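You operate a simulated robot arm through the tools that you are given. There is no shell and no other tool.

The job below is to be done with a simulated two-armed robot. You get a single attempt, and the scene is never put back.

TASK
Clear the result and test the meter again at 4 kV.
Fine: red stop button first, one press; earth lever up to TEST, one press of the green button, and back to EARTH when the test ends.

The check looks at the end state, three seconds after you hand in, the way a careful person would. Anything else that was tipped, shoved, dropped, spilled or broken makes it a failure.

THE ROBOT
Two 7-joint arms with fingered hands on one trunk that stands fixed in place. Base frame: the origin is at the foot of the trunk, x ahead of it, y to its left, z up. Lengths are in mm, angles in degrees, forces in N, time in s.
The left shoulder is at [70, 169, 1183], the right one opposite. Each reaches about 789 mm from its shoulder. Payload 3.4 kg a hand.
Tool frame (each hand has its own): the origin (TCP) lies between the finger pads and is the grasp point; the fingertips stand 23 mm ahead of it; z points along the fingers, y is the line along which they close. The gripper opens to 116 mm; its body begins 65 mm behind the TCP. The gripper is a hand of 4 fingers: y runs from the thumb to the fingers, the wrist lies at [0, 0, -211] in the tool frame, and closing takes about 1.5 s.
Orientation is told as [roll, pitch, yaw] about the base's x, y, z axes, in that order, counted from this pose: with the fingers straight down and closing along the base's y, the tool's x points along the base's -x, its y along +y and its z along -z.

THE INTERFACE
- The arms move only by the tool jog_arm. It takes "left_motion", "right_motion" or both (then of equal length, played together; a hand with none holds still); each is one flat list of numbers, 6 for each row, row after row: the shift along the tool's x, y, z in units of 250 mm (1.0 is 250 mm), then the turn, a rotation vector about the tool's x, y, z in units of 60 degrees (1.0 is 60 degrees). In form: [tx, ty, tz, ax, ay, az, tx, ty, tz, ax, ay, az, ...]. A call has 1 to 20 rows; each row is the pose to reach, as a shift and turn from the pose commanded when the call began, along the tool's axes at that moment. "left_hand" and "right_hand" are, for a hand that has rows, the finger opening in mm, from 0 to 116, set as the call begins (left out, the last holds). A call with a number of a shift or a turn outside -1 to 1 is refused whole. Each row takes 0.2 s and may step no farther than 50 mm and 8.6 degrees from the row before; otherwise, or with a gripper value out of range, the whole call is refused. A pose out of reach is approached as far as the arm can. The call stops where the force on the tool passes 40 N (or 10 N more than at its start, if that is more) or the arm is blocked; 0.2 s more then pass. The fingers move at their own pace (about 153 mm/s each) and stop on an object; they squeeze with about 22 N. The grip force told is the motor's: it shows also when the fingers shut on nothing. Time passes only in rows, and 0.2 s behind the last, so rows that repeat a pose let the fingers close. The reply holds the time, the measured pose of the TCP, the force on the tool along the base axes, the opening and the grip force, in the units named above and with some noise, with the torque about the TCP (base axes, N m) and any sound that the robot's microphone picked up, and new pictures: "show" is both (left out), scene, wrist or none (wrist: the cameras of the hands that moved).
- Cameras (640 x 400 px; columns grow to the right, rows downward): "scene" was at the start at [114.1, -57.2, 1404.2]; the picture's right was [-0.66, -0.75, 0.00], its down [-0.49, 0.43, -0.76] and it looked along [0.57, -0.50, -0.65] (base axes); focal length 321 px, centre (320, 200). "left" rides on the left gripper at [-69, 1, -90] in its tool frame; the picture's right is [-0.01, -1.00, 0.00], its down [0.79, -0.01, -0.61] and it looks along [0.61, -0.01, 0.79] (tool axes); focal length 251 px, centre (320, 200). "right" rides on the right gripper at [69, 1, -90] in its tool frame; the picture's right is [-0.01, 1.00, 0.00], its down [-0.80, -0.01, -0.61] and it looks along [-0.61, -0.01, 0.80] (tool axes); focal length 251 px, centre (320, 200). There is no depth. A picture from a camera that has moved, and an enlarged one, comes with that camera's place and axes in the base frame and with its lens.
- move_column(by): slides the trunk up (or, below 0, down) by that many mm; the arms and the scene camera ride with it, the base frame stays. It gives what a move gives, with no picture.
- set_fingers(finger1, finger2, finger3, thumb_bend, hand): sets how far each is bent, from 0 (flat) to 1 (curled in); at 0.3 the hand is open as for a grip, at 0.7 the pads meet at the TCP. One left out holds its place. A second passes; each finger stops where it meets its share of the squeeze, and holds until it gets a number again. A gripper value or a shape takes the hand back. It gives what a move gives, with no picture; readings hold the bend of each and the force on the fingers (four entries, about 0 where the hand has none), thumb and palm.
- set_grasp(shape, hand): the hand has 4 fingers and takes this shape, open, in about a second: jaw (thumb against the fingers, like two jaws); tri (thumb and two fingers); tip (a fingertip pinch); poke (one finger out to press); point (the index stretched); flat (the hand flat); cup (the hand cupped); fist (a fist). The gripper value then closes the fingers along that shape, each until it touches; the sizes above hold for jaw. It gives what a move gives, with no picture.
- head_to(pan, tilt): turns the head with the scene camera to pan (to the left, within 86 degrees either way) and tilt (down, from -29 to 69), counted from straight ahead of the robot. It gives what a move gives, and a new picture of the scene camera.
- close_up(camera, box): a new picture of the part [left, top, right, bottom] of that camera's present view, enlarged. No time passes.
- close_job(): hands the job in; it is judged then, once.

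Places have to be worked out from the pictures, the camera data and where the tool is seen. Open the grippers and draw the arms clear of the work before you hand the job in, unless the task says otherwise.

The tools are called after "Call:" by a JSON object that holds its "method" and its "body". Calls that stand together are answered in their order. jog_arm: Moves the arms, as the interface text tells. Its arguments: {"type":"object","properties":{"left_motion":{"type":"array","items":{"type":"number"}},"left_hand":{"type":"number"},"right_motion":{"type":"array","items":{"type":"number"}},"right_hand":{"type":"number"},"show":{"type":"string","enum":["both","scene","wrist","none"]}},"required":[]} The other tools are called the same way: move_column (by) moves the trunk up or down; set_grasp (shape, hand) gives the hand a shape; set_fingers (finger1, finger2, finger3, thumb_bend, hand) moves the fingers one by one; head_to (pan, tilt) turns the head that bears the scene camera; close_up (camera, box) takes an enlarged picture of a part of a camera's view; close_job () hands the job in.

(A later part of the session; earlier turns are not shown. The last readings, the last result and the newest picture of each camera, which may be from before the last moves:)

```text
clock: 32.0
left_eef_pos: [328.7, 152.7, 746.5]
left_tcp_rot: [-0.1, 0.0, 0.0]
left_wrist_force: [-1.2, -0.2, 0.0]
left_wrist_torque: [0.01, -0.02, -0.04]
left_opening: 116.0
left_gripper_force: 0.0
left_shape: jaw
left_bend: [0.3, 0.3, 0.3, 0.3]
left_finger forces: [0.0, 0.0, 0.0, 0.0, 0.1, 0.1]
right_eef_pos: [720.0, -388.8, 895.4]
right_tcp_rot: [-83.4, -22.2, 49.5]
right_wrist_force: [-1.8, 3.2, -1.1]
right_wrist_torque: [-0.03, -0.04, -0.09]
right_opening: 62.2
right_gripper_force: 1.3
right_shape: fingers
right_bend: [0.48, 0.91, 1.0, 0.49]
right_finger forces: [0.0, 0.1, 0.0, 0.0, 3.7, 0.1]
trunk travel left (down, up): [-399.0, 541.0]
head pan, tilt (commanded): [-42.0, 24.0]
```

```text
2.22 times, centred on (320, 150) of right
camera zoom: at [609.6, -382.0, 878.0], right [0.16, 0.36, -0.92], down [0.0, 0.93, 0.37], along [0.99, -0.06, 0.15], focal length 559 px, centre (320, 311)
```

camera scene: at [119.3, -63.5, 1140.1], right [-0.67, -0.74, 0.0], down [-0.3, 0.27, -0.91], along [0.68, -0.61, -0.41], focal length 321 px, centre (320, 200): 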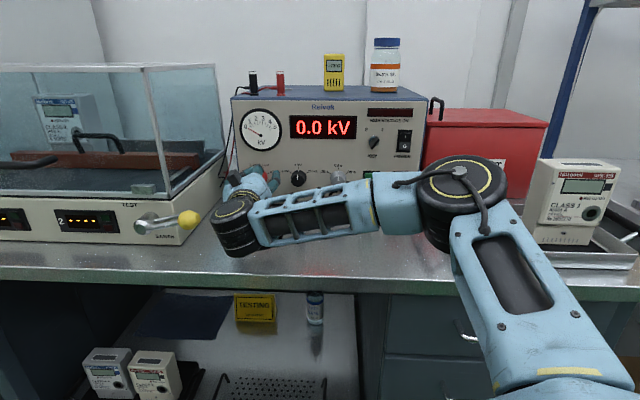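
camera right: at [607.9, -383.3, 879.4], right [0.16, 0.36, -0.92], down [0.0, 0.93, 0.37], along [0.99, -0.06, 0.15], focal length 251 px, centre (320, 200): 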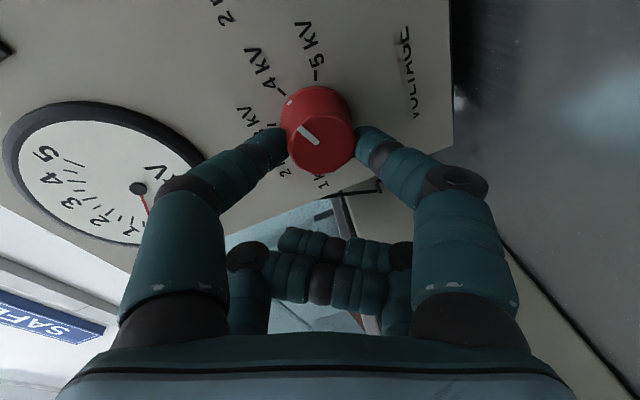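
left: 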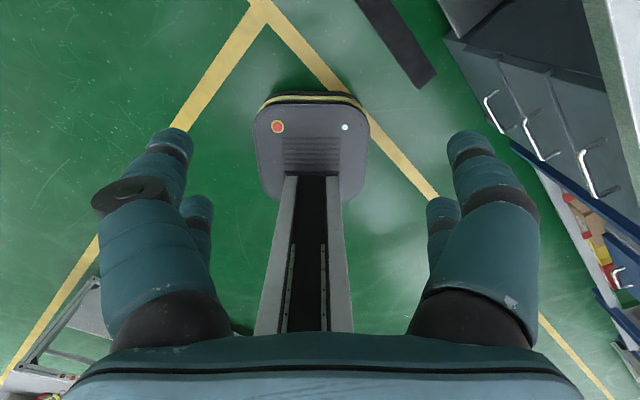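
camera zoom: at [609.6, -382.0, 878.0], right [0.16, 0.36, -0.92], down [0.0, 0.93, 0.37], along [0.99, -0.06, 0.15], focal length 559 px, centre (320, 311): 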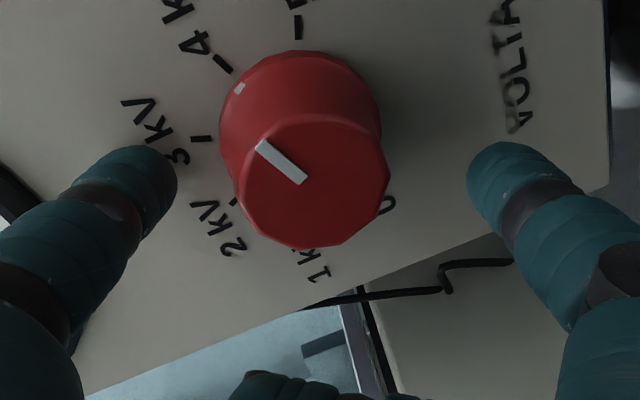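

The knob is free and reads 4 kV. I'll back the right hand straight out, then drift right to keep clear of the yellow ball.

Call:
{"method": "jog_arm", "body": {"right_motion": [-0.0073, 0.0141, -0.0995, 0, 0, 0, -0.0146, 0.0282, -0.199, 0, 0, 0, 0.0205, 0.0, -0.299, 0, 0, 0, 0.084, -0.057, -0.398, 0, 0, 0, 0.163, -0.131, -0.478, 0, 0, 0, 0.277, -0.245, -0.48, 0, 0, 0], "show": "both"}}

Call:
{"method": "close_up", "body": {"camera": "scene", "box": [220, 90, 420, 220]}}

```text
clock: 33.4
left_eef_pos: [327.3, 151.6, 746.2]
left_tcp_rot: [0.1, 0.1, 0.0]
left_wrist_force: [0.8, -0.4, 0.3]
left_wrist_torque: [0.03, 0.02, 0.03]
left_opening: 115.6
left_gripper_force: 0.0
left_shape: jaw
left_bend: [0.3, 0.3, 0.3, 0.3]
left_finger forces: [0.1, 0.0, 0.1, 0.0, 0.0, 0.0]
right_eef_pos: [574.2, -386.9, 938.5]
right_tcp_rot: [-83.5, -22.2, 49.4]
right_wrist_force: [-0.2, -0.6, 0.9]
right_wrist_torque: [-0.02, 0.0, 0.0]
right_opening: 63.8
right_gripper_force: 0.1
right_shape: fingers
right_bend: [0.48, 0.91, 1.0, 0.48]
right_finger forces: [0.0, 0.0, 0.0, 0.0, 0.0, 0.1]
trunk travel left (down, up): [-399.0, 541.0]
head pan, tilt (commanded): [-42.0, 24.0]
camera scene: at [118.2, -64.4, 1140.1], right [-0.67, -0.74, 0.0], down [-0.3, 0.27, -0.91], along [0.68, -0.61, -0.41], focal length 321 px, centre (320, 200)
camera right: at [462.8, -380.6, 920.9], right [0.16, 0.37, -0.92], down [0.0, 0.93, 0.37], along [0.99, -0.06, 0.15], focal length 251 px, centre (320, 200)
```

scene: 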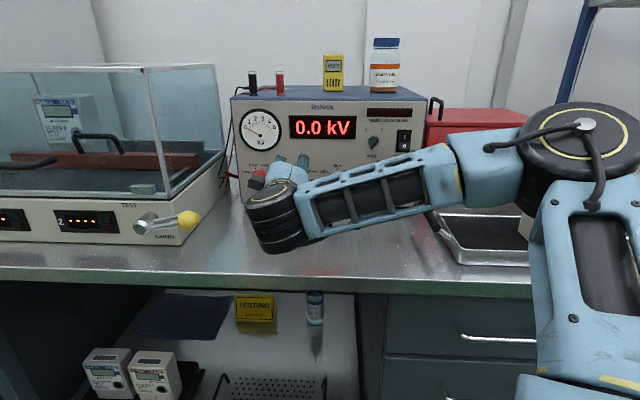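
right: 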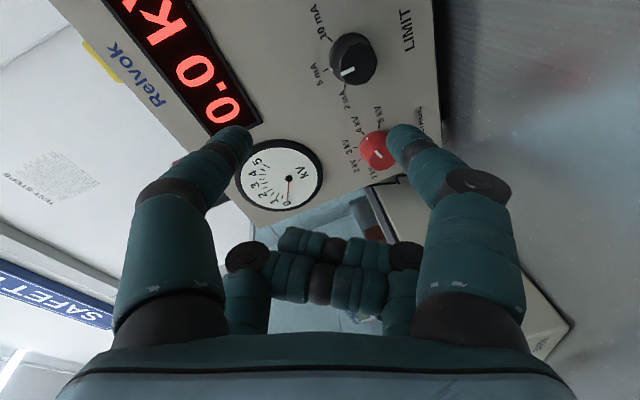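

```text
3.08 times, centred on (320, 155) of scene
camera zoom: at [118.2, -64.4, 1140.1], right [-0.67, -0.74, 0.0], down [-0.3, 0.27, -0.91], along [0.68, -0.61, -0.41], focal length 986 px, centre (320, 338)
```

zoom: 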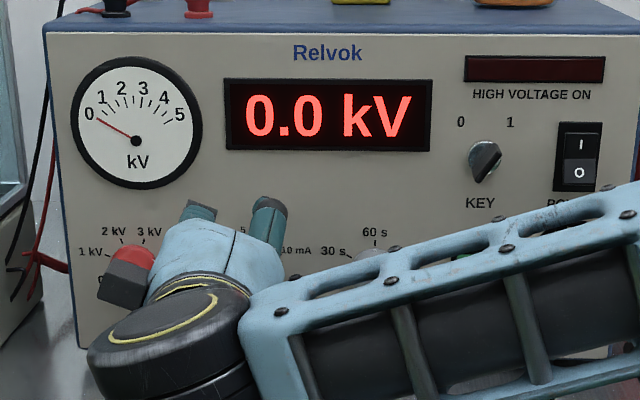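

The dial is set and the hand is clear. I'll park the right hand in its pressing posture ~100 mm in front of the green TEST button, ready for later.

Call:
{"method": "jog_arm", "body": {"right_motion": [0.141, -0.054, -0.006, -0.014, 0.037, 0.08, 0.282, -0.108, -0.013, -0.028, 0.074, 0.16, 0.422, -0.161, -0.019, -0.041, 0.111, 0.24, 0.563, -0.215, -0.026, -0.055, 0.148, 0.32, 0.704, -0.269, -0.032, -0.069, 0.185, 0.4], "show": "none"}}

Call:
{"method": "set_fingers", "body": {"hand": "right", "finger1": 0.5, "finger2": 1.0, "finger3": 1.0, "thumb_bend": 0.9}}

Call:
{"method": "close_up", "body": {"camera": "right", "box": [0, 0, 640, 400]}}

Call:
{"method": "close_up", "body": {"camera": "scene", "box": [60, 100, 420, 280]}}

```text
clock: 34.6
left_eef_pos: [328.5, 151.7, 746.6]
left_tcp_rot: [-0.1, -0.1, 0.1]
left_wrist_force: [0.8, 0.1, -0.2]
left_wrist_torque: [-0.02, 0.01, -0.03]
left_opening: 116.1
left_gripper_force: 0.1
left_shape: jaw
left_bend: [0.3, 0.3, 0.3, 0.3]
left_finger forces: [0.0, 0.0, 0.1, 0.0, 0.1, 0.0]
right_eef_pos: [451.4, -529.7, 934.9]
right_tcp_rot: [-68.4, -42.9, 29.8]
right_wrist_force: [0.0, -0.2, -0.4]
right_wrist_torque: [-0.03, -0.01, 0.03]
right_opening: 63.8
right_gripper_force: 0.0
right_shape: fingers
right_bend: [0.48, 0.91, 1.0, 0.48]
right_finger forces: [0.0, 0.1, 0.0, 0.1, 0.0, 0.1]
trunk travel left (down, up): [-399.0, 541.0]
head pan, tilt (commanded): [-42.0, 24.0]
```

```text
clock: 35.6
left_eef_pos: [328.3, 151.9, 746.7]
left_tcp_rot: [0.1, 0.0, -0.1]
left_wrist_force: [0.1, 0.4, 0.1]
left_wrist_torque: [0.0, -0.01, 0.0]
left_opening: 116.3
left_gripper_force: 0.2
left_shape: jaw
left_bend: [0.3, 0.3, 0.3, 0.3]
left_finger forces: [0.0, 0.1, 0.1, 0.0, 0.1, 0.1]
right_eef_pos: [451.6, -530.1, 934.4]
right_tcp_rot: [-68.4, -42.9, 29.8]
right_wrist_force: [-0.3, 0.2, 0.2]
right_wrist_torque: [-0.03, -0.01, 0.02]
right_opening: 15.5
right_gripper_force: 0.0
right_shape: fingers
right_bend: [0.5, 0.91, 1.0, 0.9]
right_finger forces: [0.0, 0.0, 0.1, 0.0, 0.1, 0.0]
trunk travel left (down, up): [-399.0, 541.0]
head pan, tilt (commanded): [-42.0, 24.0]
```

```text
1.00 times, centred on (320, 200) of right (not enlarged: the box is as wide or as high as the picture)
camera zoom: at [347.8, -493.6, 911.1], right [0.37, 0.64, -0.67], down [0.09, 0.7, 0.71], along [0.92, -0.33, 0.2], focal length 251 px, centre (320, 200)
```

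zoom: 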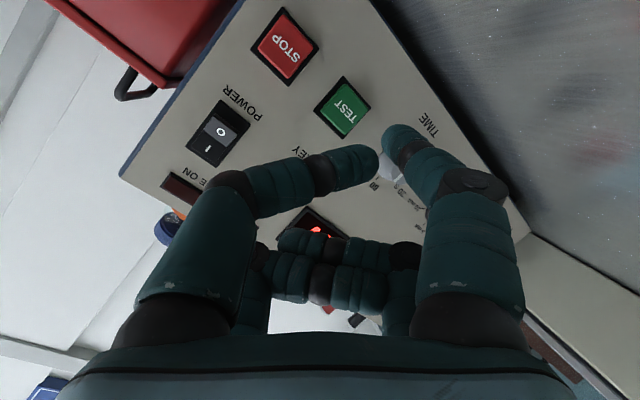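

```text
1.78 times, centred on (240, 190) of scene
camera zoom: at [119.1, -63.3, 1140.1], right [-0.67, -0.74, 0.0], down [-0.3, 0.27, -0.91], along [0.68, -0.61, -0.41], focal length 570 px, centre (462, 218)
```

zoom: 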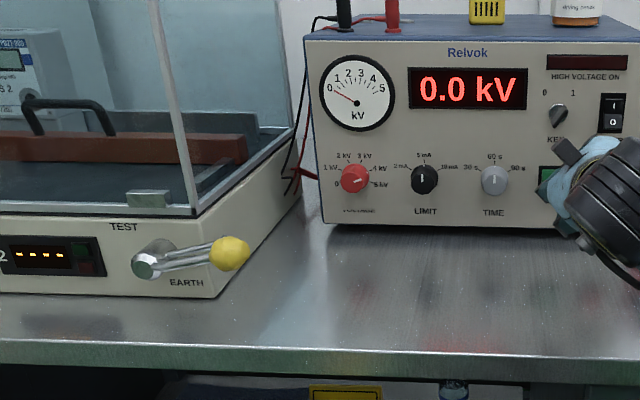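

The right hand is parked and TEST measures at about [533,-600,886]. I'll verify the voltage pointer and re-measure the lever from this view.

Call:
{"method": "close_up", "body": {"camera": "scene", "box": [230, 170, 320, 230]}}

Call:
{"method": "close_up", "body": {"camera": "scene", "box": [100, 180, 220, 280]}}

```text
6.67 times, centred on (275, 200) of scene
camera zoom: at [119.1, -63.3, 1140.1], right [-0.67, -0.74, 0.0], down [-0.3, 0.27, -0.91], along [0.68, -0.61, -0.41], focal length 2137 px, centre (620, 200)
```

zoom: 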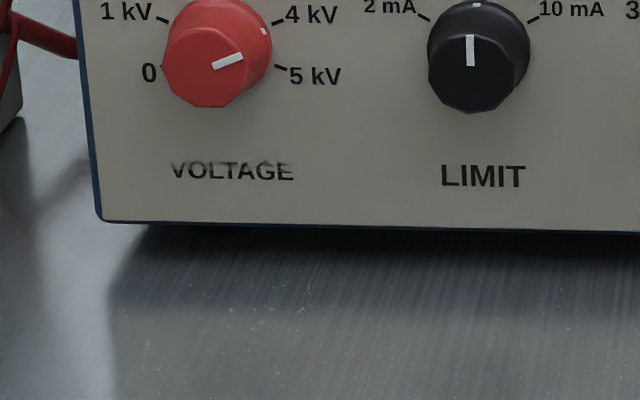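

```text
4.00 times, centred on (160, 230) of scene
camera zoom: at [119.1, -63.3, 1140.1], right [-0.67, -0.74, 0.0], down [-0.3, 0.27, -0.91], along [0.68, -0.61, -0.41], focal length 1282 px, centre (960, 80)
```

zoom: 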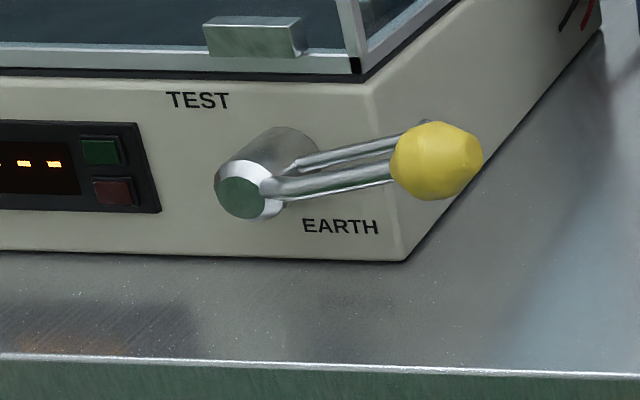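

The dial clearly reads 4 kV. Now the lever: ball at about [633,-224,883], pivot at about r −391, z 854 (arm length ≈105 mm, pointing right and slightly up). I'll use the left arm: first raise it and swing its fingers forward toward the fixture, still short of the bench edge.

Call:
{"method": "jog_arm", "body": {"left_motion": [-0.076, -0.106, -0.0765, 0.0884, -0.0884, 0, -0.152, -0.212, -0.153, 0.177, -0.177, 0, -0.228, -0.318, -0.2295, 0.265, -0.265, 0, -0.304, -0.424, -0.306, 0.354, -0.354, 0, -0.38, -0.53, -0.3825, 0.442, -0.442, 0, -0.456, -0.636, -0.459, 0.53, -0.53, 0, -0.532, -0.742, -0.5355, 0.619, -0.619, 0, -0.608, -0.848, -0.612, 0.707, -0.707, 0], "show": "both"}}

```text
clock: 37.4
left_eef_pos: [481.1, -62.4, 899.4]
left_tcp_rot: [-50.9, -37.8, 18.4]
left_wrist_force: [0.9, -1.0, 0.2]
left_wrist_torque: [0.0, -0.02, 0.02]
left_opening: 115.8
left_gripper_force: 0.1
left_shape: jaw
left_bend: [0.3, 0.3, 0.3, 0.3]
left_finger forces: [0.0, 0.0, 0.1, 0.0, 0.1, 0.0]
right_eef_pos: [452.0, -529.6, 934.0]
right_tcp_rot: [-68.4, -43.0, 29.7]
right_wrist_force: [-0.3, 0.0, -0.5]
right_wrist_torque: [0.01, 0.03, 0.02]
right_opening: 15.2
right_gripper_force: 0.0
right_shape: fingers
right_bend: [0.5, 0.91, 1.0, 0.9]
right_finger forces: [0.1, 0.1, 0.0, 0.0, 0.0, 0.0]
trunk travel left (down, up): [-399.0, 541.0]
head pan, tilt (commanded): [-42.0, 24.0]
camera scene: at [119.3, -63.8, 1140.0], right [-0.67, -0.74, 0.0], down [-0.3, 0.27, -0.91], along [0.68, -0.61, -0.41], focal length 321 px, centre (320, 200)
camera left: at [476.9, 10.7, 986.3], right [-0.24, -0.75, 0.62], down [-0.97, 0.17, -0.18], along [0.03, -0.64, -0.77], focal length 251 px, centre (320, 200)
```

scene: 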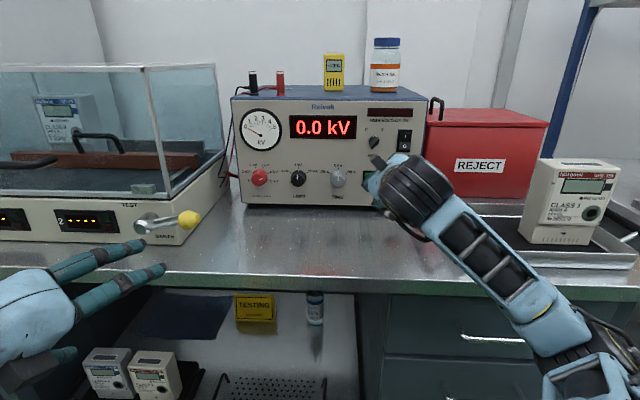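
left: 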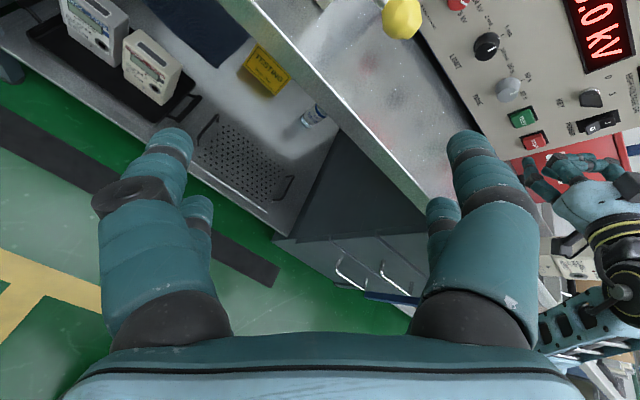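

The left arm reached cleanly. I'll bring it closer (still ~125 mm short of the ball), level it more, then roll the hand so its grip axis runs from lower-right to upper-left of the ball.

Call:
{"method": "jog_arm", "body": {"left_motion": [-0.041, -0.076, 0.1, 0.047, -0.047, 0, -0.081, -0.152, 0.2, 0.094, -0.094, 0, -0.122, -0.228, 0.301, 0.141, -0.141, 0], "show": "none"}}

Call:
{"method": "jog_arm", "body": {"left_motion": [0, 0, 0, 0, 0, 0.125, 0, 0, 0, 0, 0, 0.25, 0, 0, 0, 0, 0, 0.375, 0, 0, 0, 0, 0, 0.5, 0, 0, 0, 0, 0, 0.625, 0, 0, 0, 0, 0, 0.75, 0, 0, 0, 0, 0, 0.875, 0, 0, 0, 0, 0, 1.0], "show": "both"}}

```text
clock: 38.2
left_eef_pos: [535.5, -142.2, 914.3]
left_tcp_rot: [-65.2, -42.4, 27.8]
left_wrist_force: [0.1, -0.4, -1.2]
left_wrist_torque: [-0.03, 0.0, 0.0]
left_opening: 115.9
left_gripper_force: 0.1
left_shape: jaw
left_bend: [0.3, 0.3, 0.3, 0.3]
left_finger forces: [0.0, 0.1, 0.0, 0.0, 0.1, 0.0]
right_eef_pos: [451.8, -530.4, 934.8]
right_tcp_rot: [-68.3, -43.0, 29.7]
right_wrist_force: [1.0, 0.5, 0.4]
right_wrist_torque: [-0.02, 0.03, 0.01]
right_opening: 15.1
right_gripper_force: 0.0
right_shape: fingers
right_bend: [0.5, 0.91, 1.0, 0.9]
right_finger forces: [0.0, 0.0, 0.0, 0.0, 0.1, 0.1]
trunk travel left (down, up): [-399.0, 541.0]
head pan, tilt (commanded): [-42.0, 24.0]
```

```text
clock: 40.0
left_eef_pos: [534.7, -141.9, 915.6]
left_tcp_rot: [38.7, -66.6, -86.1]
left_wrist_force: [-0.3, 1.0, -0.5]
left_wrist_torque: [0.0, 0.0, 0.0]
left_opening: 115.9
left_gripper_force: 0.0
left_shape: jaw
left_bend: [0.3, 0.3, 0.3, 0.3]
left_finger forces: [0.1, 0.0, 0.0, 0.1, 0.0, 0.0]
right_eef_pos: [451.4, -529.1, 935.2]
right_tcp_rot: [-68.4, -43.0, 29.7]
right_wrist_force: [-1.1, 0.3, -0.7]
right_wrist_torque: [0.02, 0.01, 0.02]
right_opening: 15.2
right_gripper_force: 0.1
right_shape: fingers
right_bend: [0.5, 0.91, 1.0, 0.9]
right_finger forces: [0.1, 0.1, 0.0, 0.0, 0.1, 0.0]
trunk travel left (down, up): [-399.0, 541.0]
head pan, tilt (commanded): [-42.0, 24.0]
camera scene: at [119.1, -63.4, 1140.1], right [-0.67, -0.74, 0.0], down [-0.3, 0.27, -0.91], along [0.68, -0.61, -0.41], focal length 321 px, centre (320, 200)
camera left: at [476.6, -108.3, 1007.2], right [-0.74, -0.63, -0.24], down [-0.43, 0.72, -0.54], along [0.51, -0.3, -0.8], focal length 251 px, centre (320, 200)
```

scene: 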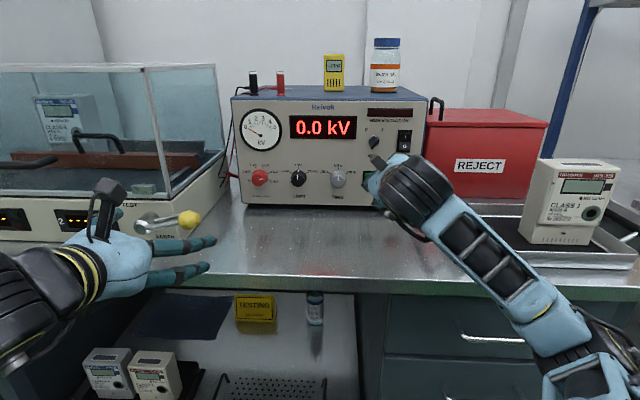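
left: 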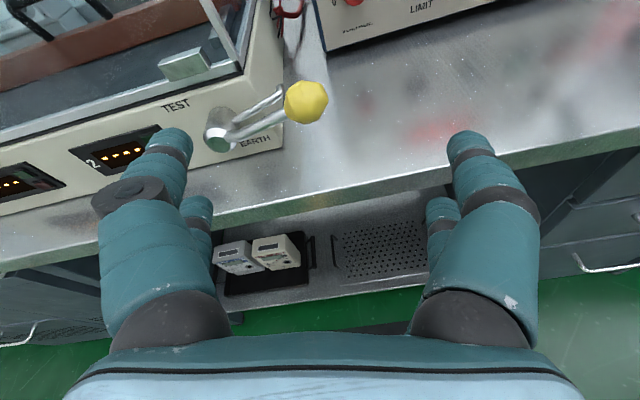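

Excellent: the left camera looks down on the lever with no reach problems; ball and pivot positions are confirmed (pivot r −390, z 857). I'll roll 15° more, then curl thumb and finger 1 and half-open fingers 2 and 3, which will straddle the ball.

Call:
{"method": "jog_arm", "body": {"left_motion": [0, 0, 0, 0, 0, 0.125, 0, 0, 0, 0, 0, 0.25], "show": "none"}}

Call:
{"method": "set_fingers", "body": {"hand": "left", "finger1": 1.0, "finger2": 0.42, "finger3": 0.42, "thumb_bend": 0.95}}

Call:
{"method": "close_up", "body": {"camera": "left", "box": [0, 0, 640, 400]}}

Call:
{"method": "close_up", "body": {"camera": "scene", "box": [0, 140, 260, 310]}}

```text
clock: 40.6
left_eef_pos: [535.3, -141.4, 915.1]
left_tcp_rot: [56.9, -55.4, -106.9]
left_wrist_force: [0.5, -0.5, 0.0]
left_wrist_torque: [-0.01, -0.01, -0.01]
left_opening: 116.1
left_gripper_force: 0.0
left_shape: jaw
left_bend: [0.3, 0.3, 0.3, 0.3]
left_finger forces: [0.0, 0.0, 0.1, 0.0, 0.1, 0.1]
right_eef_pos: [451.5, -530.3, 935.3]
right_tcp_rot: [-68.4, -43.1, 29.7]
right_wrist_force: [0.3, 0.5, 0.3]
right_wrist_torque: [0.02, 0.0, -0.01]
right_opening: 15.1
right_gripper_force: 0.2
right_shape: fingers
right_bend: [0.5, 0.91, 1.0, 0.9]
right_finger forces: [0.0, 0.1, 0.0, 0.0, 0.0, 0.0]
trunk travel left (down, up): [-399.0, 541.0]
head pan, tilt (commanded): [-42.0, 24.0]
```

```text
clock: 41.6
left_eef_pos: [535.9, -141.4, 916.1]
left_tcp_rot: [56.8, -55.4, -106.8]
left_wrist_force: [0.9, -0.1, 0.4]
left_wrist_torque: [0.02, -0.02, 0.02]
left_opening: 0.5
left_gripper_force: 0.1
left_shape: fingers
left_bend: [0.74, 0.42, 0.42, 0.89]
left_finger forces: [0.0, 0.1, 0.0, 0.0, 0.0, 0.0]
right_eef_pos: [451.2, -530.2, 935.4]
right_tcp_rot: [-68.3, -43.1, 29.7]
right_wrist_force: [-0.3, -0.3, -0.8]
right_wrist_torque: [0.01, 0.05, -0.01]
right_opening: 15.3
right_gripper_force: 0.1
right_shape: fingers
right_bend: [0.5, 0.91, 1.0, 0.9]
right_finger forces: [0.0, 0.0, 0.1, 0.0, 0.0, 0.0]
trunk travel left (down, up): [-399.0, 541.0]
head pan, tilt (commanded): [-42.0, 24.0]
```

```text
1.00 times, centred on (320, 200) of left (not enlarged: the box is as wide or as high as the picture)
camera zoom: at [463.7, -118.2, 1000.7], right [-0.72, -0.51, -0.47], down [-0.28, 0.84, -0.47], along [0.63, -0.21, -0.75], focal length 251 px, centre (320, 200)
```

zoom: 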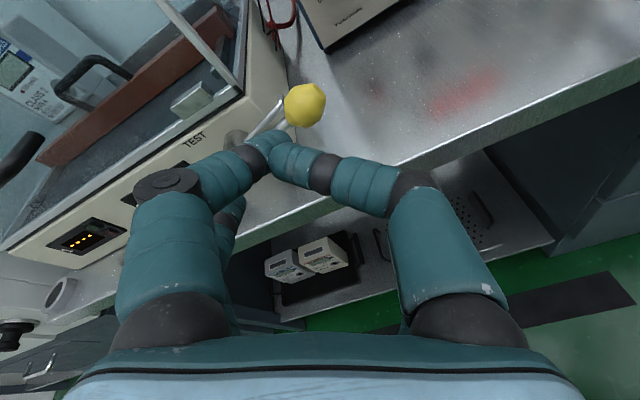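

```text
2.35 times, centred on (130, 225) of scene
camera zoom: at [119.1, -63.4, 1140.1], right [-0.67, -0.74, 0.0], down [-0.3, 0.27, -0.91], along [0.68, -0.61, -0.41], focal length 754 px, centre (767, 141)
```

zoom: 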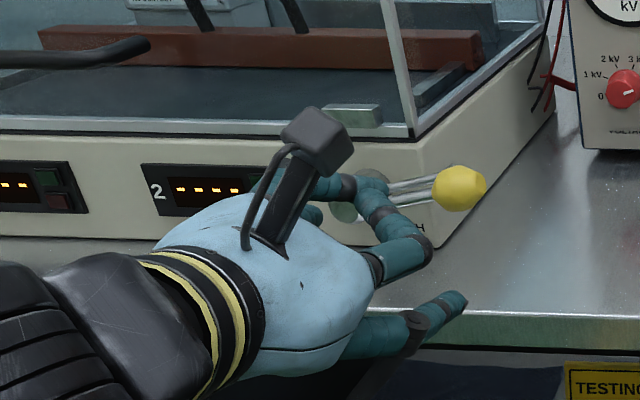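

Thumb and finger 1 jammed against each other while curling. I'll open finger 1, curl the thumb fully, then curl finger 1 over it.

Call:
{"method": "set_fingers", "body": {"hand": "left", "finger1": 0.3, "thumb_bend": 1.0}}

Call:
{"method": "set_fingers", "body": {"hand": "left", "finger1": 0.9}}

Call:
{"method": "close_up", "body": {"camera": "left", "box": [0, 0, 640, 400]}}

```text
clock: 42.6
left_eef_pos: [536.5, -142.0, 915.3]
left_tcp_rot: [56.9, -55.4, -106.7]
left_wrist_force: [-0.7, -0.3, 0.0]
left_wrist_torque: [0.03, -0.01, 0.03]
left_opening: 34.2
left_gripper_force: 0.0
left_shape: fingers
left_bend: [0.3, 0.42, 0.42, 1.0]
left_finger forces: [0.0, 0.1, 0.1, 0.0, 0.0, 0.0]
right_eef_pos: [452.2, -529.3, 934.4]
right_tcp_rot: [-68.4, -43.0, 29.7]
right_wrist_force: [0.1, 1.2, -0.4]
right_wrist_torque: [0.01, -0.01, 0.04]
right_opening: 15.4
right_gripper_force: 0.0
right_shape: fingers
right_bend: [0.5, 0.91, 1.0, 0.9]
right_finger forces: [0.0, 0.0, 0.0, 0.0, 0.0, 0.1]
trunk travel left (down, up): [-399.0, 541.0]
head pan, tilt (commanded): [-42.0, 24.0]
```

```text
clock: 43.6
left_eef_pos: [535.0, -142.4, 915.5]
left_tcp_rot: [56.9, -55.5, -106.8]
left_wrist_force: [-0.2, -0.8, 0.6]
left_wrist_torque: [-0.01, 0.0, 0.02]
left_opening: 15.7
left_gripper_force: 0.0
left_shape: fingers
left_bend: [0.58, 0.42, 0.42, 1.0]
left_finger forces: [0.0, 0.0, 0.0, 0.0, 0.0, 0.1]
right_eef_pos: [451.9, -529.5, 934.9]
right_tcp_rot: [-68.3, -43.0, 29.7]
right_wrist_force: [0.1, -0.6, -0.8]
right_wrist_torque: [0.0, 0.0, -0.01]
right_opening: 14.9
right_gripper_force: 0.1
right_shape: fingers
right_bend: [0.5, 0.91, 1.0, 0.9]
right_finger forces: [0.0, 0.0, 0.0, 0.1, 0.0, 0.1]
trunk travel left (down, up): [-399.0, 541.0]
head pan, tilt (commanded): [-42.0, 24.0]
```

```text
1.00 times, centred on (320, 200) of left (not enlarged: the box is as wide or as high as the picture)
camera zoom: at [463.7, -118.2, 1000.8], right [-0.72, -0.51, -0.47], down [-0.28, 0.84, -0.47], along [0.63, -0.21, -0.75], focal length 251 px, centre (320, 200)
```

zoom: 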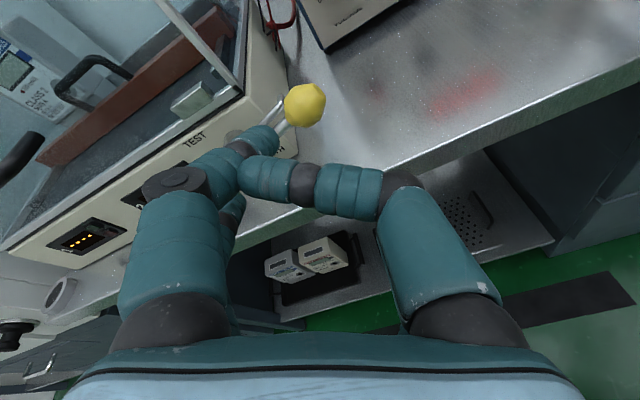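

Finger 1 stops on the thumb. I'll make a proper fist first and then open only fingers 2 and 3.

Call:
{"method": "set_grasp", "body": {"hand": "left", "shape": "fist"}}

Call:
{"method": "set_fingers", "body": {"hand": "left", "finger2": 0.42, "finger3": 0.42}}

Call:
{"method": "close_up", "body": {"camera": "left", "box": [0, 0, 640, 400]}}

Call:
{"method": "close_up", "body": {"camera": "scene", "box": [0, 140, 260, 310]}}

```text
clock: 44.5
left_eef_pos: [535.7, -141.5, 915.5]
left_tcp_rot: [56.9, -55.5, -106.9]
left_wrist_force: [-0.5, 0.5, 0.0]
left_wrist_torque: [0.01, -0.02, -0.02]
left_opening: 0.3
left_gripper_force: 0.1
left_shape: fist
left_bend: [0.54, 0.76, 0.77, 0.66]
left_finger forces: [0.0, 0.0, 0.0, 0.0, 0.1, 0.1]
right_eef_pos: [451.4, -529.0, 934.6]
right_tcp_rot: [-68.4, -42.9, 29.7]
right_wrist_force: [-0.3, 0.2, -0.4]
right_wrist_torque: [0.0, -0.01, 0.02]
right_opening: 15.4
right_gripper_force: 0.0
right_shape: fingers
right_bend: [0.5, 0.91, 1.0, 0.9]
right_finger forces: [0.0, 0.0, 0.0, 0.0, 0.0, 0.0]
trunk travel left (down, up): [-399.0, 541.0]
head pan, tilt (commanded): [-42.0, 24.0]
```

```text
clock: 45.5
left_eef_pos: [536.3, -142.0, 915.7]
left_tcp_rot: [56.8, -55.4, -106.8]
left_wrist_force: [0.4, -0.9, -0.2]
left_wrist_torque: [0.01, -0.01, 0.02]
left_opening: 0.0
left_gripper_force: 0.2
left_shape: fingers
left_bend: [0.53, 0.42, 0.42, 0.65]
left_finger forces: [0.0, 0.0, 0.0, 0.1, 0.0, 0.0]
right_eef_pos: [451.5, -528.3, 934.6]
right_tcp_rot: [-68.4, -42.9, 29.7]
right_wrist_force: [0.4, 0.3, 0.4]
right_wrist_torque: [-0.01, 0.01, -0.01]
right_opening: 15.1
right_gripper_force: 0.1
right_shape: fingers
right_bend: [0.5, 0.91, 1.0, 0.9]
right_finger forces: [0.0, 0.1, 0.0, 0.0, 0.0, 0.0]
trunk travel left (down, up): [-399.0, 541.0]
head pan, tilt (commanded): [-42.0, 24.0]
```

```text
1.00 times, centred on (320, 200) of left (not enlarged: the box is as wide or as high as the picture)
camera zoom: at [463.7, -118.2, 1000.8], right [-0.72, -0.51, -0.47], down [-0.28, 0.84, -0.47], along [0.63, -0.21, -0.75], focal length 251 px, centre (320, 200)
```

zoom: 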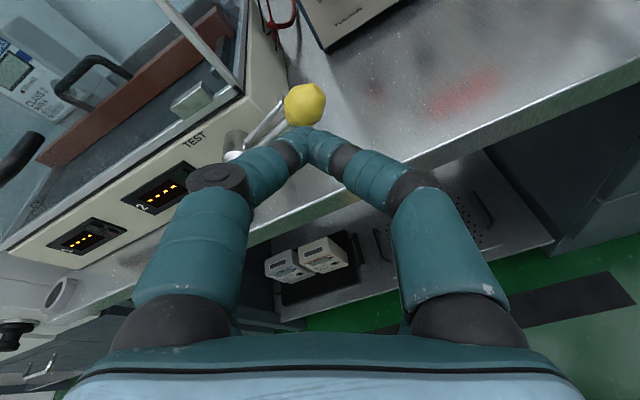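

```text
2.35 times, centred on (130, 225) of scene
camera zoom: at [119.1, -63.4, 1140.1], right [-0.67, -0.74, 0.0], down [-0.3, 0.27, -0.91], along [0.68, -0.61, -0.41], focal length 754 px, centre (767, 141)
```

zoom: 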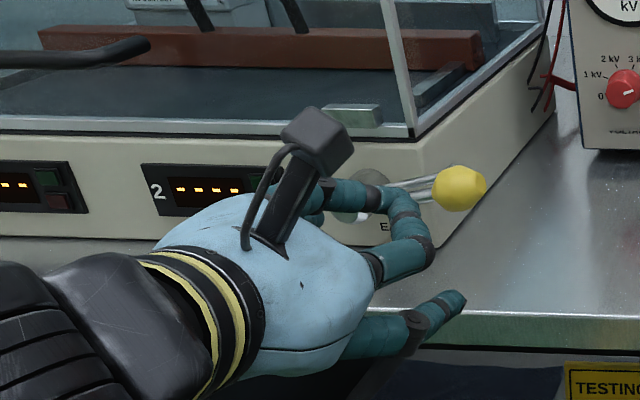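

Thumb and finger 1 meet up-right of where the ball will be, well clear of it, so that's acceptable; fingers 2 and 3 are open to straddle the ball. I'll advance 90 mm and look.

Call:
{"method": "jog_arm", "body": {"left_motion": [-0.024, 0.01, 0.117, 0, 0, 0, -0.048, 0.021, 0.235, 0, 0, 0, -0.072, 0.031, 0.352, 0, 0, 0], "show": "both"}}

Call:
{"method": "close_up", "body": {"camera": "scene", "box": [40, 140, 260, 290]}}

```text
clock: 46.3
left_eef_pos: [598.4, -208.3, 905.6]
left_tcp_rot: [56.8, -55.3, -106.9]
left_wrist_force: [0.3, 0.0, 1.0]
left_wrist_torque: [-0.01, 0.02, 0.03]
left_opening: 0.0
left_gripper_force: 0.1
left_shape: fingers
left_bend: [0.53, 0.42, 0.42, 0.65]
left_finger forces: [0.0, 0.1, 0.1, 0.0, 0.1, 0.0]
right_eef_pos: [451.1, -531.6, 935.2]
right_tcp_rot: [-68.3, -42.9, 29.7]
right_wrist_force: [-1.2, 0.3, 0.5]
right_wrist_torque: [-0.04, 0.03, 0.01]
right_opening: 15.2
right_gripper_force: 0.0
right_shape: fingers
right_bend: [0.5, 0.91, 1.0, 0.9]
right_finger forces: [0.0, 0.0, 0.1, 0.0, 0.1, 0.1]
trunk travel left (down, up): [-399.0, 541.0]
head pan, tilt (commanded): [-42.0, 24.0]
camera scene: at [119.4, -64.2, 1140.0], right [-0.67, -0.74, 0.0], down [-0.3, 0.27, -0.91], along [0.68, -0.61, -0.41], focal length 321 px, centre (320, 200)
camera left: at [526.4, -184.7, 991.5], right [-0.72, -0.51, -0.47], down [-0.28, 0.84, -0.47], along [0.63, -0.21, -0.75], focal length 251 px, centre (320, 200)
```

scene: 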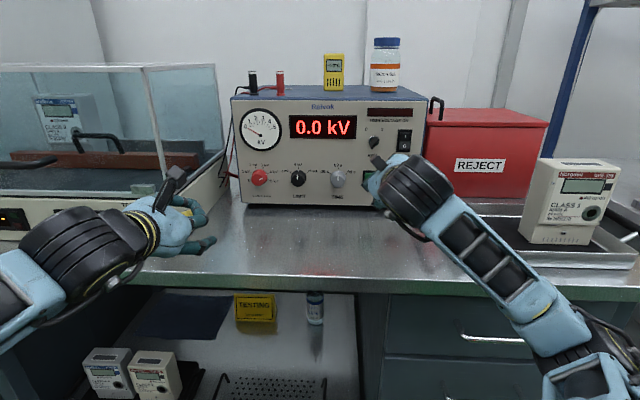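
left: 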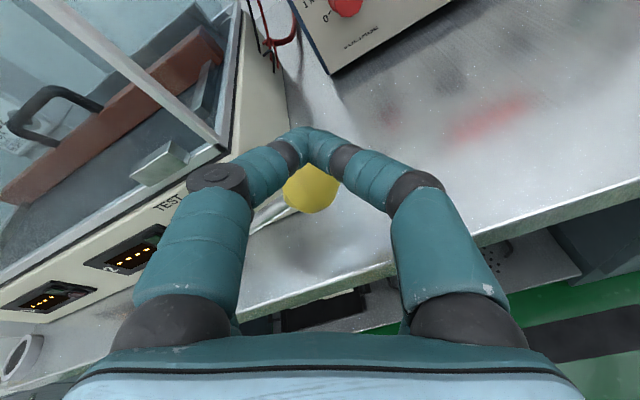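

```text
2.67 times, centred on (150, 215) of scene
camera zoom: at [119.4, -64.2, 1140.0], right [-0.67, -0.74, 0.0], down [-0.3, 0.27, -0.91], along [0.68, -0.61, -0.41], focal length 855 px, centre (773, 160)
```

zoom: 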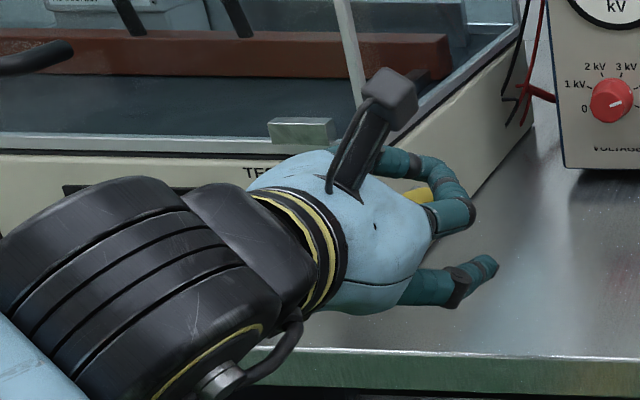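

The ball appears in tool coordinates at about (21, 6, 40) mm; it should end at (24, 0, 8) between fingers 2 and 3. I'll move in 32 mm with the small lateral correction.

Call:
{"method": "jog_arm", "body": {"left_motion": [-0.008, 0.014, 0.045, 0, 0, 0, -0.012, 0.026, 0.09, 0, 0, 0, -0.012, 0.026, 0.128, 0, 0, 0], "show": "both"}}

Call:
{"method": "close_up", "body": {"camera": "scene", "box": [80, 150, 260, 270]}}

Call:
{"method": "close_up", "body": {"camera": "left", "box": [200, 100, 440, 280]}}

```text
clock: 47.1
left_eef_pos: [624.3, -227.1, 902.8]
left_tcp_rot: [56.8, -55.3, -106.9]
left_wrist_force: [0.3, 0.3, 0.3]
left_wrist_torque: [-0.01, -0.01, 0.02]
left_opening: 0.4
left_gripper_force: 0.1
left_shape: fingers
left_bend: [0.53, 0.42, 0.42, 0.65]
left_finger forces: [0.0, 0.1, 0.0, 0.0, 0.1, 0.1]
right_eef_pos: [451.1, -529.2, 933.9]
right_tcp_rot: [-68.4, -43.0, 29.8]
right_wrist_force: [0.3, 0.1, -0.9]
right_wrist_torque: [0.0, -0.01, -0.01]
right_opening: 15.2
right_gripper_force: 0.0
right_shape: fingers
right_bend: [0.5, 0.91, 1.0, 0.9]
right_finger forces: [0.0, 0.1, 0.0, 0.0, 0.0, 0.0]
trunk travel left (down, up): [-399.0, 541.0]
head pan, tilt (commanded): [-42.0, 24.0]
camera scene: at [119.2, -63.7, 1140.1], right [-0.67, -0.74, 0.0], down [-0.3, 0.27, -0.91], along [0.68, -0.61, -0.41], focal length 321 px, centre (320, 200)
camera left: at [551.3, -204.2, 987.8], right [-0.72, -0.51, -0.47], down [-0.28, 0.84, -0.47], along [0.63, -0.21, -0.75], focal length 251 px, centre (320, 200)
```

scene: 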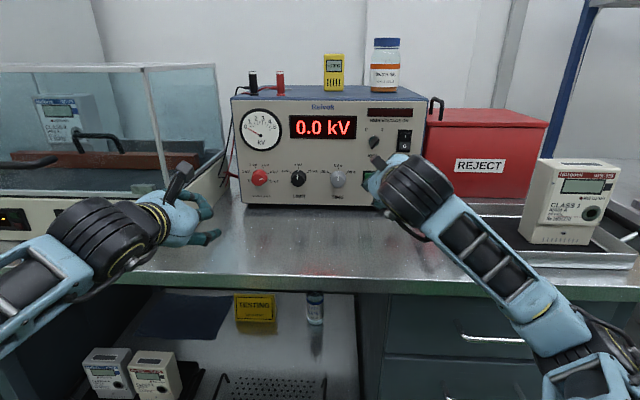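
left: 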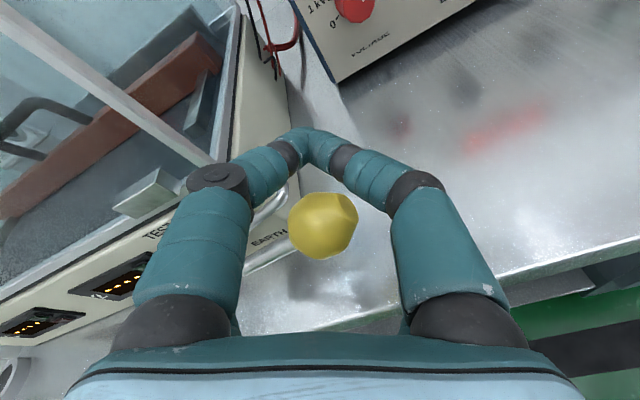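

```text
3.33 times, centred on (170, 210) of scene
camera zoom: at [119.2, -63.7, 1140.1], right [-0.67, -0.74, 0.0], down [-0.3, 0.27, -0.91], along [0.68, -0.61, -0.41], focal length 1069 px, centre (820, 167)
```

zoom: 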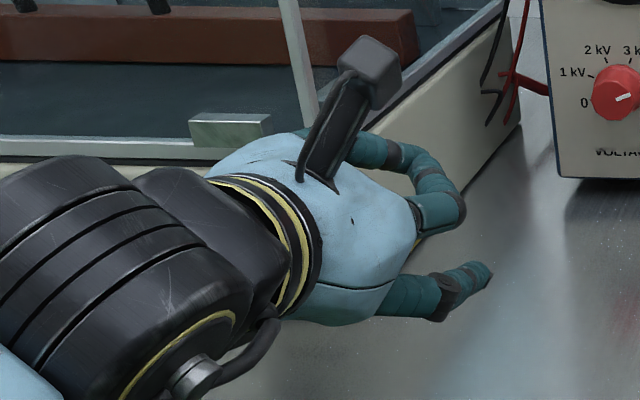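

```text
2.22 times, centred on (320, 190) of left
camera zoom: at [551.3, -204.2, 987.8], right [-0.72, -0.51, -0.47], down [-0.28, 0.84, -0.47], along [0.63, -0.21, -0.75], focal length 559 px, centre (320, 222)
```

zoom: 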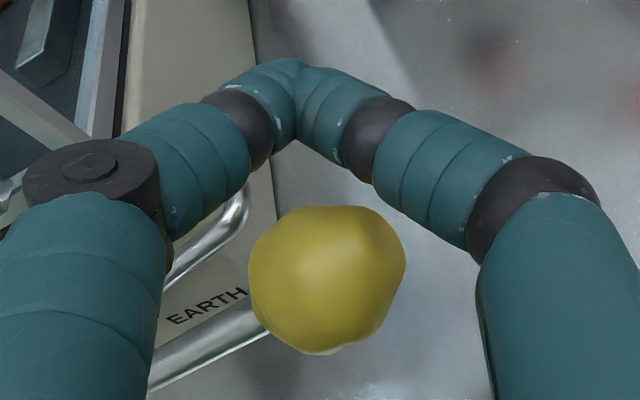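

The ball sits exactly where I wanted it (tool ≈ (24, 0, 8)). Now I close fingers 2 and 3 gently on it.

Call:
{"method": "set_fingers", "body": {"hand": "left", "finger2": 0.66, "finger3": 0.66}}

Call:
{"method": "close_up", "body": {"camera": "left", "box": [200, 100, 440, 280]}}

```text
clock: 48.1
left_eef_pos: [622.8, -227.4, 902.4]
left_tcp_rot: [56.9, -55.4, -106.8]
left_wrist_force: [-0.3, -2.1, -0.6]
left_wrist_torque: [-0.04, 0.0, -0.03]
left_opening: 0.0
left_gripper_force: 2.7
left_shape: fingers
left_bend: [0.53, 0.63, 0.63, 0.65]
left_finger forces: [0.0, 2.1, 2.7, 0.0, 0.0, 0.1]
right_eef_pos: [451.7, -529.9, 936.3]
right_tcp_rot: [-68.4, -42.9, 29.7]
right_wrist_force: [0.2, 0.9, -0.3]
right_wrist_torque: [-0.01, 0.01, -0.01]
right_opening: 15.2
right_gripper_force: 0.0
right_shape: fingers
right_bend: [0.5, 0.91, 1.0, 0.9]
right_finger forces: [0.0, 0.0, 0.1, 0.1, 0.0, 0.0]
trunk travel left (down, up): [-399.0, 541.0]
head pan, tilt (commanded): [-42.0, 24.0]
```

```text
2.22 times, centred on (320, 190) of left
camera zoom: at [551.3, -204.0, 987.7], right [-0.72, -0.51, -0.47], down [-0.28, 0.84, -0.47], along [0.63, -0.21, -0.75], focal length 559 px, centre (320, 222)
```

zoom: 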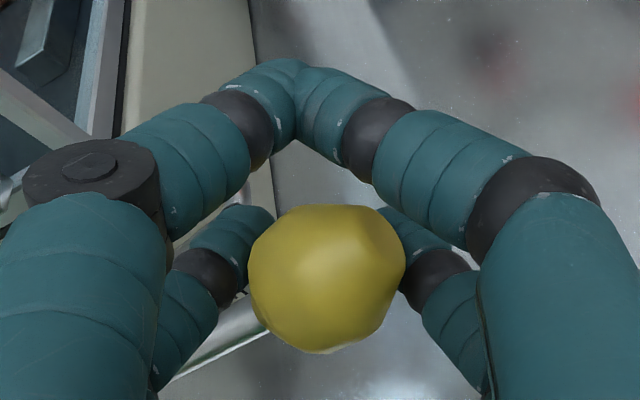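

Both fingers hold the ball with light, even contact. I'll firm the grip slightly and start lifting along the lever's arc (about 24° first).

Call:
{"method": "set_fingers", "body": {"hand": "left", "finger2": 0.75, "finger3": 0.75}}

Call:
{"method": "jog_arm", "body": {"left_motion": [-0.036, 0.042, -0.0168, 0, 0, 0, -0.066, 0.09, -0.033, 0, 0, 0, -0.089, 0.142, -0.048, 0, 0, 0], "show": "both"}}

```text
clock: 49.1
left_eef_pos: [623.1, -226.6, 902.0]
left_tcp_rot: [56.7, -55.4, -106.9]
left_wrist_force: [2.6, -3.5, -0.2]
left_wrist_torque: [-0.07, -0.04, -0.04]
left_opening: 0.0
left_gripper_force: 6.3
left_shape: fingers
left_bend: [0.53, 0.65, 0.64, 0.65]
left_finger forces: [0.1, 6.5, 6.8, 0.1, 0.1, 0.1]
right_eef_pos: [451.7, -529.5, 933.5]
right_tcp_rot: [-68.3, -42.8, 29.7]
right_wrist_force: [-0.2, -0.3, -0.3]
right_wrist_torque: [-0.02, -0.01, 0.02]
right_opening: 15.3
right_gripper_force: 0.2
right_shape: fingers
right_bend: [0.5, 0.91, 1.0, 0.9]
right_finger forces: [0.0, 0.1, 0.1, 0.0, 0.0, 0.1]
trunk travel left (down, up): [-399.0, 541.0]
head pan, tilt (commanded): [-42.0, 24.0]
```

```text
clock: 49.9
left_eef_pos: [636.7, -215.8, 941.0]
left_tcp_rot: [56.9, -55.5, -106.9]
left_wrist_force: [0.9, -7.6, 1.4]
left_wrist_torque: [-0.31, 0.05, -0.09]
left_opening: 0.0
left_gripper_force: 8.0
left_shape: fingers
left_bend: [0.53, 0.65, 0.64, 0.65]
left_finger forces: [0.0, 6.1, 9.4, 0.0, 0.0, 0.1]
right_eef_pos: [452.7, -530.6, 933.1]
right_tcp_rot: [-68.3, -43.1, 29.7]
right_wrist_force: [0.5, -0.1, 0.1]
right_wrist_torque: [-0.01, 0.05, 0.04]
right_opening: 15.0
right_gripper_force: 0.1
right_shape: fingers
right_bend: [0.5, 0.91, 1.0, 0.9]
right_finger forces: [0.1, 0.0, 0.1, 0.0, 0.1, 0.1]
trunk travel left (down, up): [-399.0, 541.0]
head pan, tilt (commanded): [-42.0, 24.0]
camera scene: at [119.6, -65.2, 1140.0], right [-0.67, -0.74, 0.0], down [-0.3, 0.27, -0.91], along [0.68, -0.61, -0.41], focal length 321 px, centre (320, 200)
camera left: at [564.8, -191.9, 1026.4], right [-0.72, -0.51, -0.47], down [-0.28, 0.84, -0.47], along [0.63, -0.21, -0.75], focal length 251 px, centre (320, 200)
```

scene: 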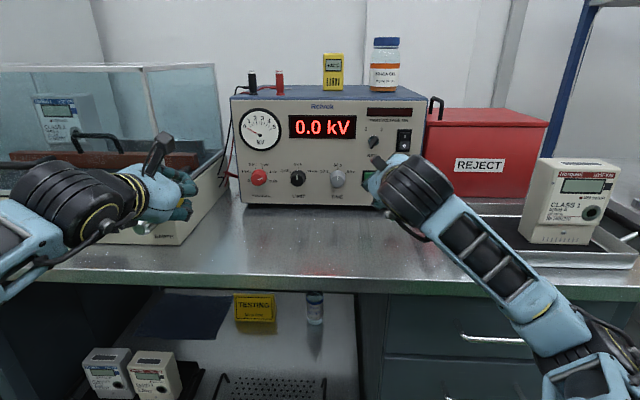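
left: 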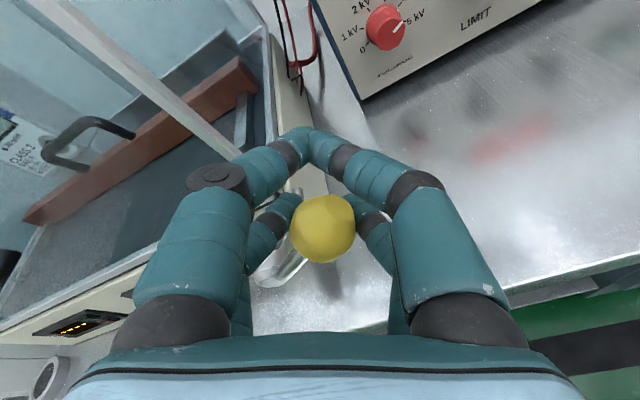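

The lever follows easily (≈8 N). I continue along the arc to about 79°.

Call:
{"method": "jog_arm", "body": {"left_motion": [-0.016, 0.054, -0.013, 0, 0, 0, -0.024, 0.111, -0.025, 0, 0, 0, -0.025, 0.169, -0.034, 0, 0, 0, -0.017, 0.227, -0.042, 0, 0, 0, -0.001, 0.284, -0.047, 0, 0, 0], "show": "both"}}

Call:
{"method": "close_up", "body": {"camera": "scene", "box": [60, 110, 260, 260]}}

```text
clock: 51.1
left_eef_pos: [681.3, -169.8, 978.5]
left_tcp_rot: [56.8, -55.4, -106.7]
left_wrist_force: [5.8, -6.1, 2.5]
left_wrist_torque: [-0.23, -0.05, -0.04]
left_opening: 0.2
left_gripper_force: 7.3
left_shape: fingers
left_bend: [0.53, 0.64, 0.64, 0.65]
left_finger forces: [0.0, 7.0, 8.2, 0.1, 0.0, 0.0]
right_eef_pos: [453.5, -530.0, 932.9]
right_tcp_rot: [-68.2, -42.9, 29.8]
right_wrist_force: [0.7, 1.0, -0.1]
right_wrist_torque: [0.0, -0.01, -0.01]
right_opening: 15.3
right_gripper_force: 0.2
right_shape: fingers
right_bend: [0.5, 0.91, 1.0, 0.9]
right_finger forces: [0.1, 0.0, 0.0, 0.1, 0.0, 0.0]
trunk travel left (down, up): [-399.0, 541.0]
head pan, tilt (commanded): [-42.0, 24.0]
camera scene: at [120.1, -64.3, 1140.0], right [-0.67, -0.74, 0.0], down [-0.3, 0.27, -0.91], along [0.68, -0.61, -0.41], focal length 321 px, centre (320, 200)
camera left: at [609.4, -146.6, 1064.2], right [-0.72, -0.51, -0.47], down [-0.28, 0.84, -0.47], along [0.63, -0.21, -0.75], focal length 251 px, centre (320, 200)
```

scene: 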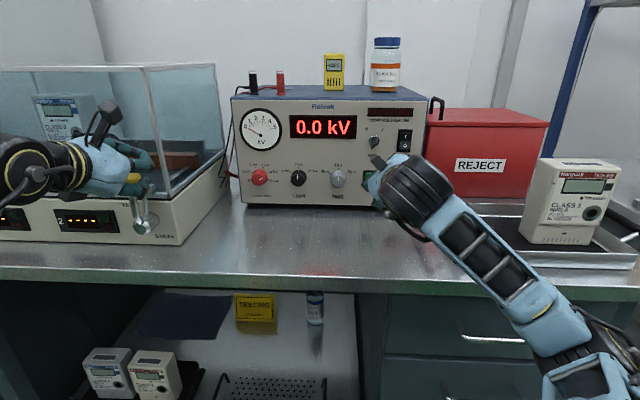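
left: 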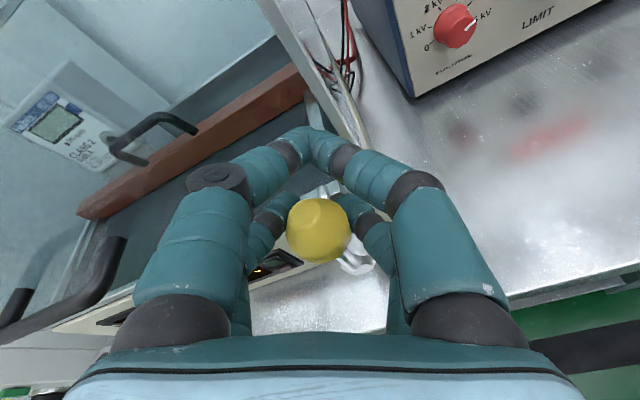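

```text
2.67 times, centred on (160, 185) of scene
camera zoom: at [120.1, -64.3, 1140.0], right [-0.67, -0.74, 0.0], down [-0.3, 0.27, -0.91], along [0.68, -0.61, -0.41], focal length 855 px, centre (747, 240)
```

zoom: 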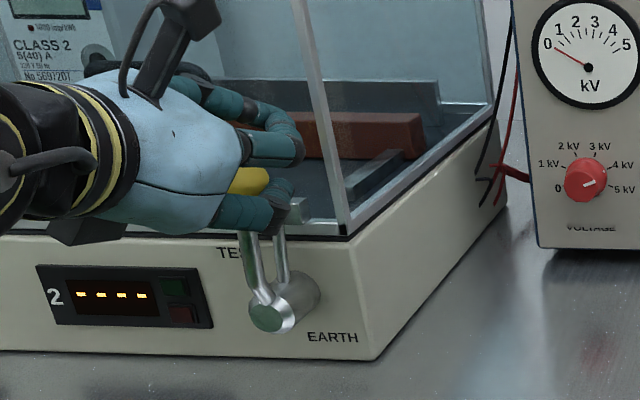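

The lever is nearly upright with no stop or click yet. I'll continue in small steps to ~95°, watching force and sound.

Call:
{"method": "jog_arm", "body": {"left_motion": [0.012, 0.027, -0.001, 0, 0, 0, 0.023, 0.053, -0.002, 0, 0, 0, 0.037, 0.078, -0.002, 0, 0, 0, 0.052, 0.104, -0.002, 0, 0, 0], "show": "scene"}}

Call:
{"method": "close_up", "body": {"camera": "scene", "box": [60, 110, 260, 260]}}

```text
clock: 52.1
left_eef_pos: [693.9, -155.0, 985.2]
left_tcp_rot: [57.3, -55.2, -107.4]
left_wrist_force: [-9.6, -24.0, 13.5]
left_wrist_torque: [-0.84, 0.39, -0.04]
left_opening: 0.2
left_gripper_force: 12.9
left_shape: fingers
left_bend: [0.53, 0.68, 0.59, 0.65]
left_finger forces: [0.0, 3.6, 22.1, 0.0, 0.1, 0.0]
right_eef_pos: [448.0, -533.9, 933.9]
right_tcp_rot: [-68.3, -43.3, 29.6]
right_wrist_force: [-0.7, 0.0, -0.4]
right_wrist_torque: [0.0, -0.02, -0.03]
right_opening: 15.3
right_gripper_force: 0.0
right_shape: fingers
right_bend: [0.5, 0.91, 1.0, 0.9]
right_finger forces: [0.0, 0.1, 0.0, 0.0, 0.0, 0.0]
trunk travel left (down, up): [-399.0, 541.0]
head pan, tilt (commanded): [-42.0, 24.0]
camera scene: at [114.5, -68.5, 1140.5], right [-0.67, -0.74, -0.01], down [-0.3, 0.28, -0.91], along [0.68, -0.61, -0.41], focal length 321 px, centre (320, 200)
```

scene: 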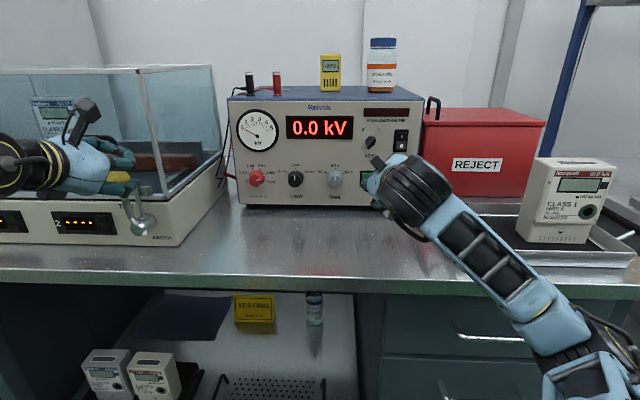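

```text
2.67 times, centred on (160, 185) of scene
camera zoom: at [114.5, -68.5, 1140.5], right [-0.67, -0.74, -0.01], down [-0.3, 0.28, -0.91], along [0.68, -0.61, -0.41], focal length 855 px, centre (747, 240)
```

zoom: 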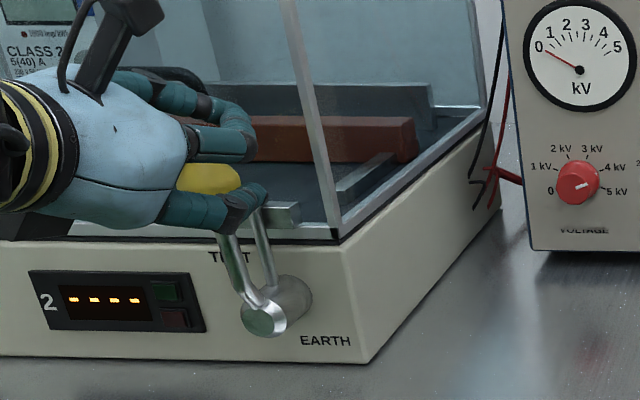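

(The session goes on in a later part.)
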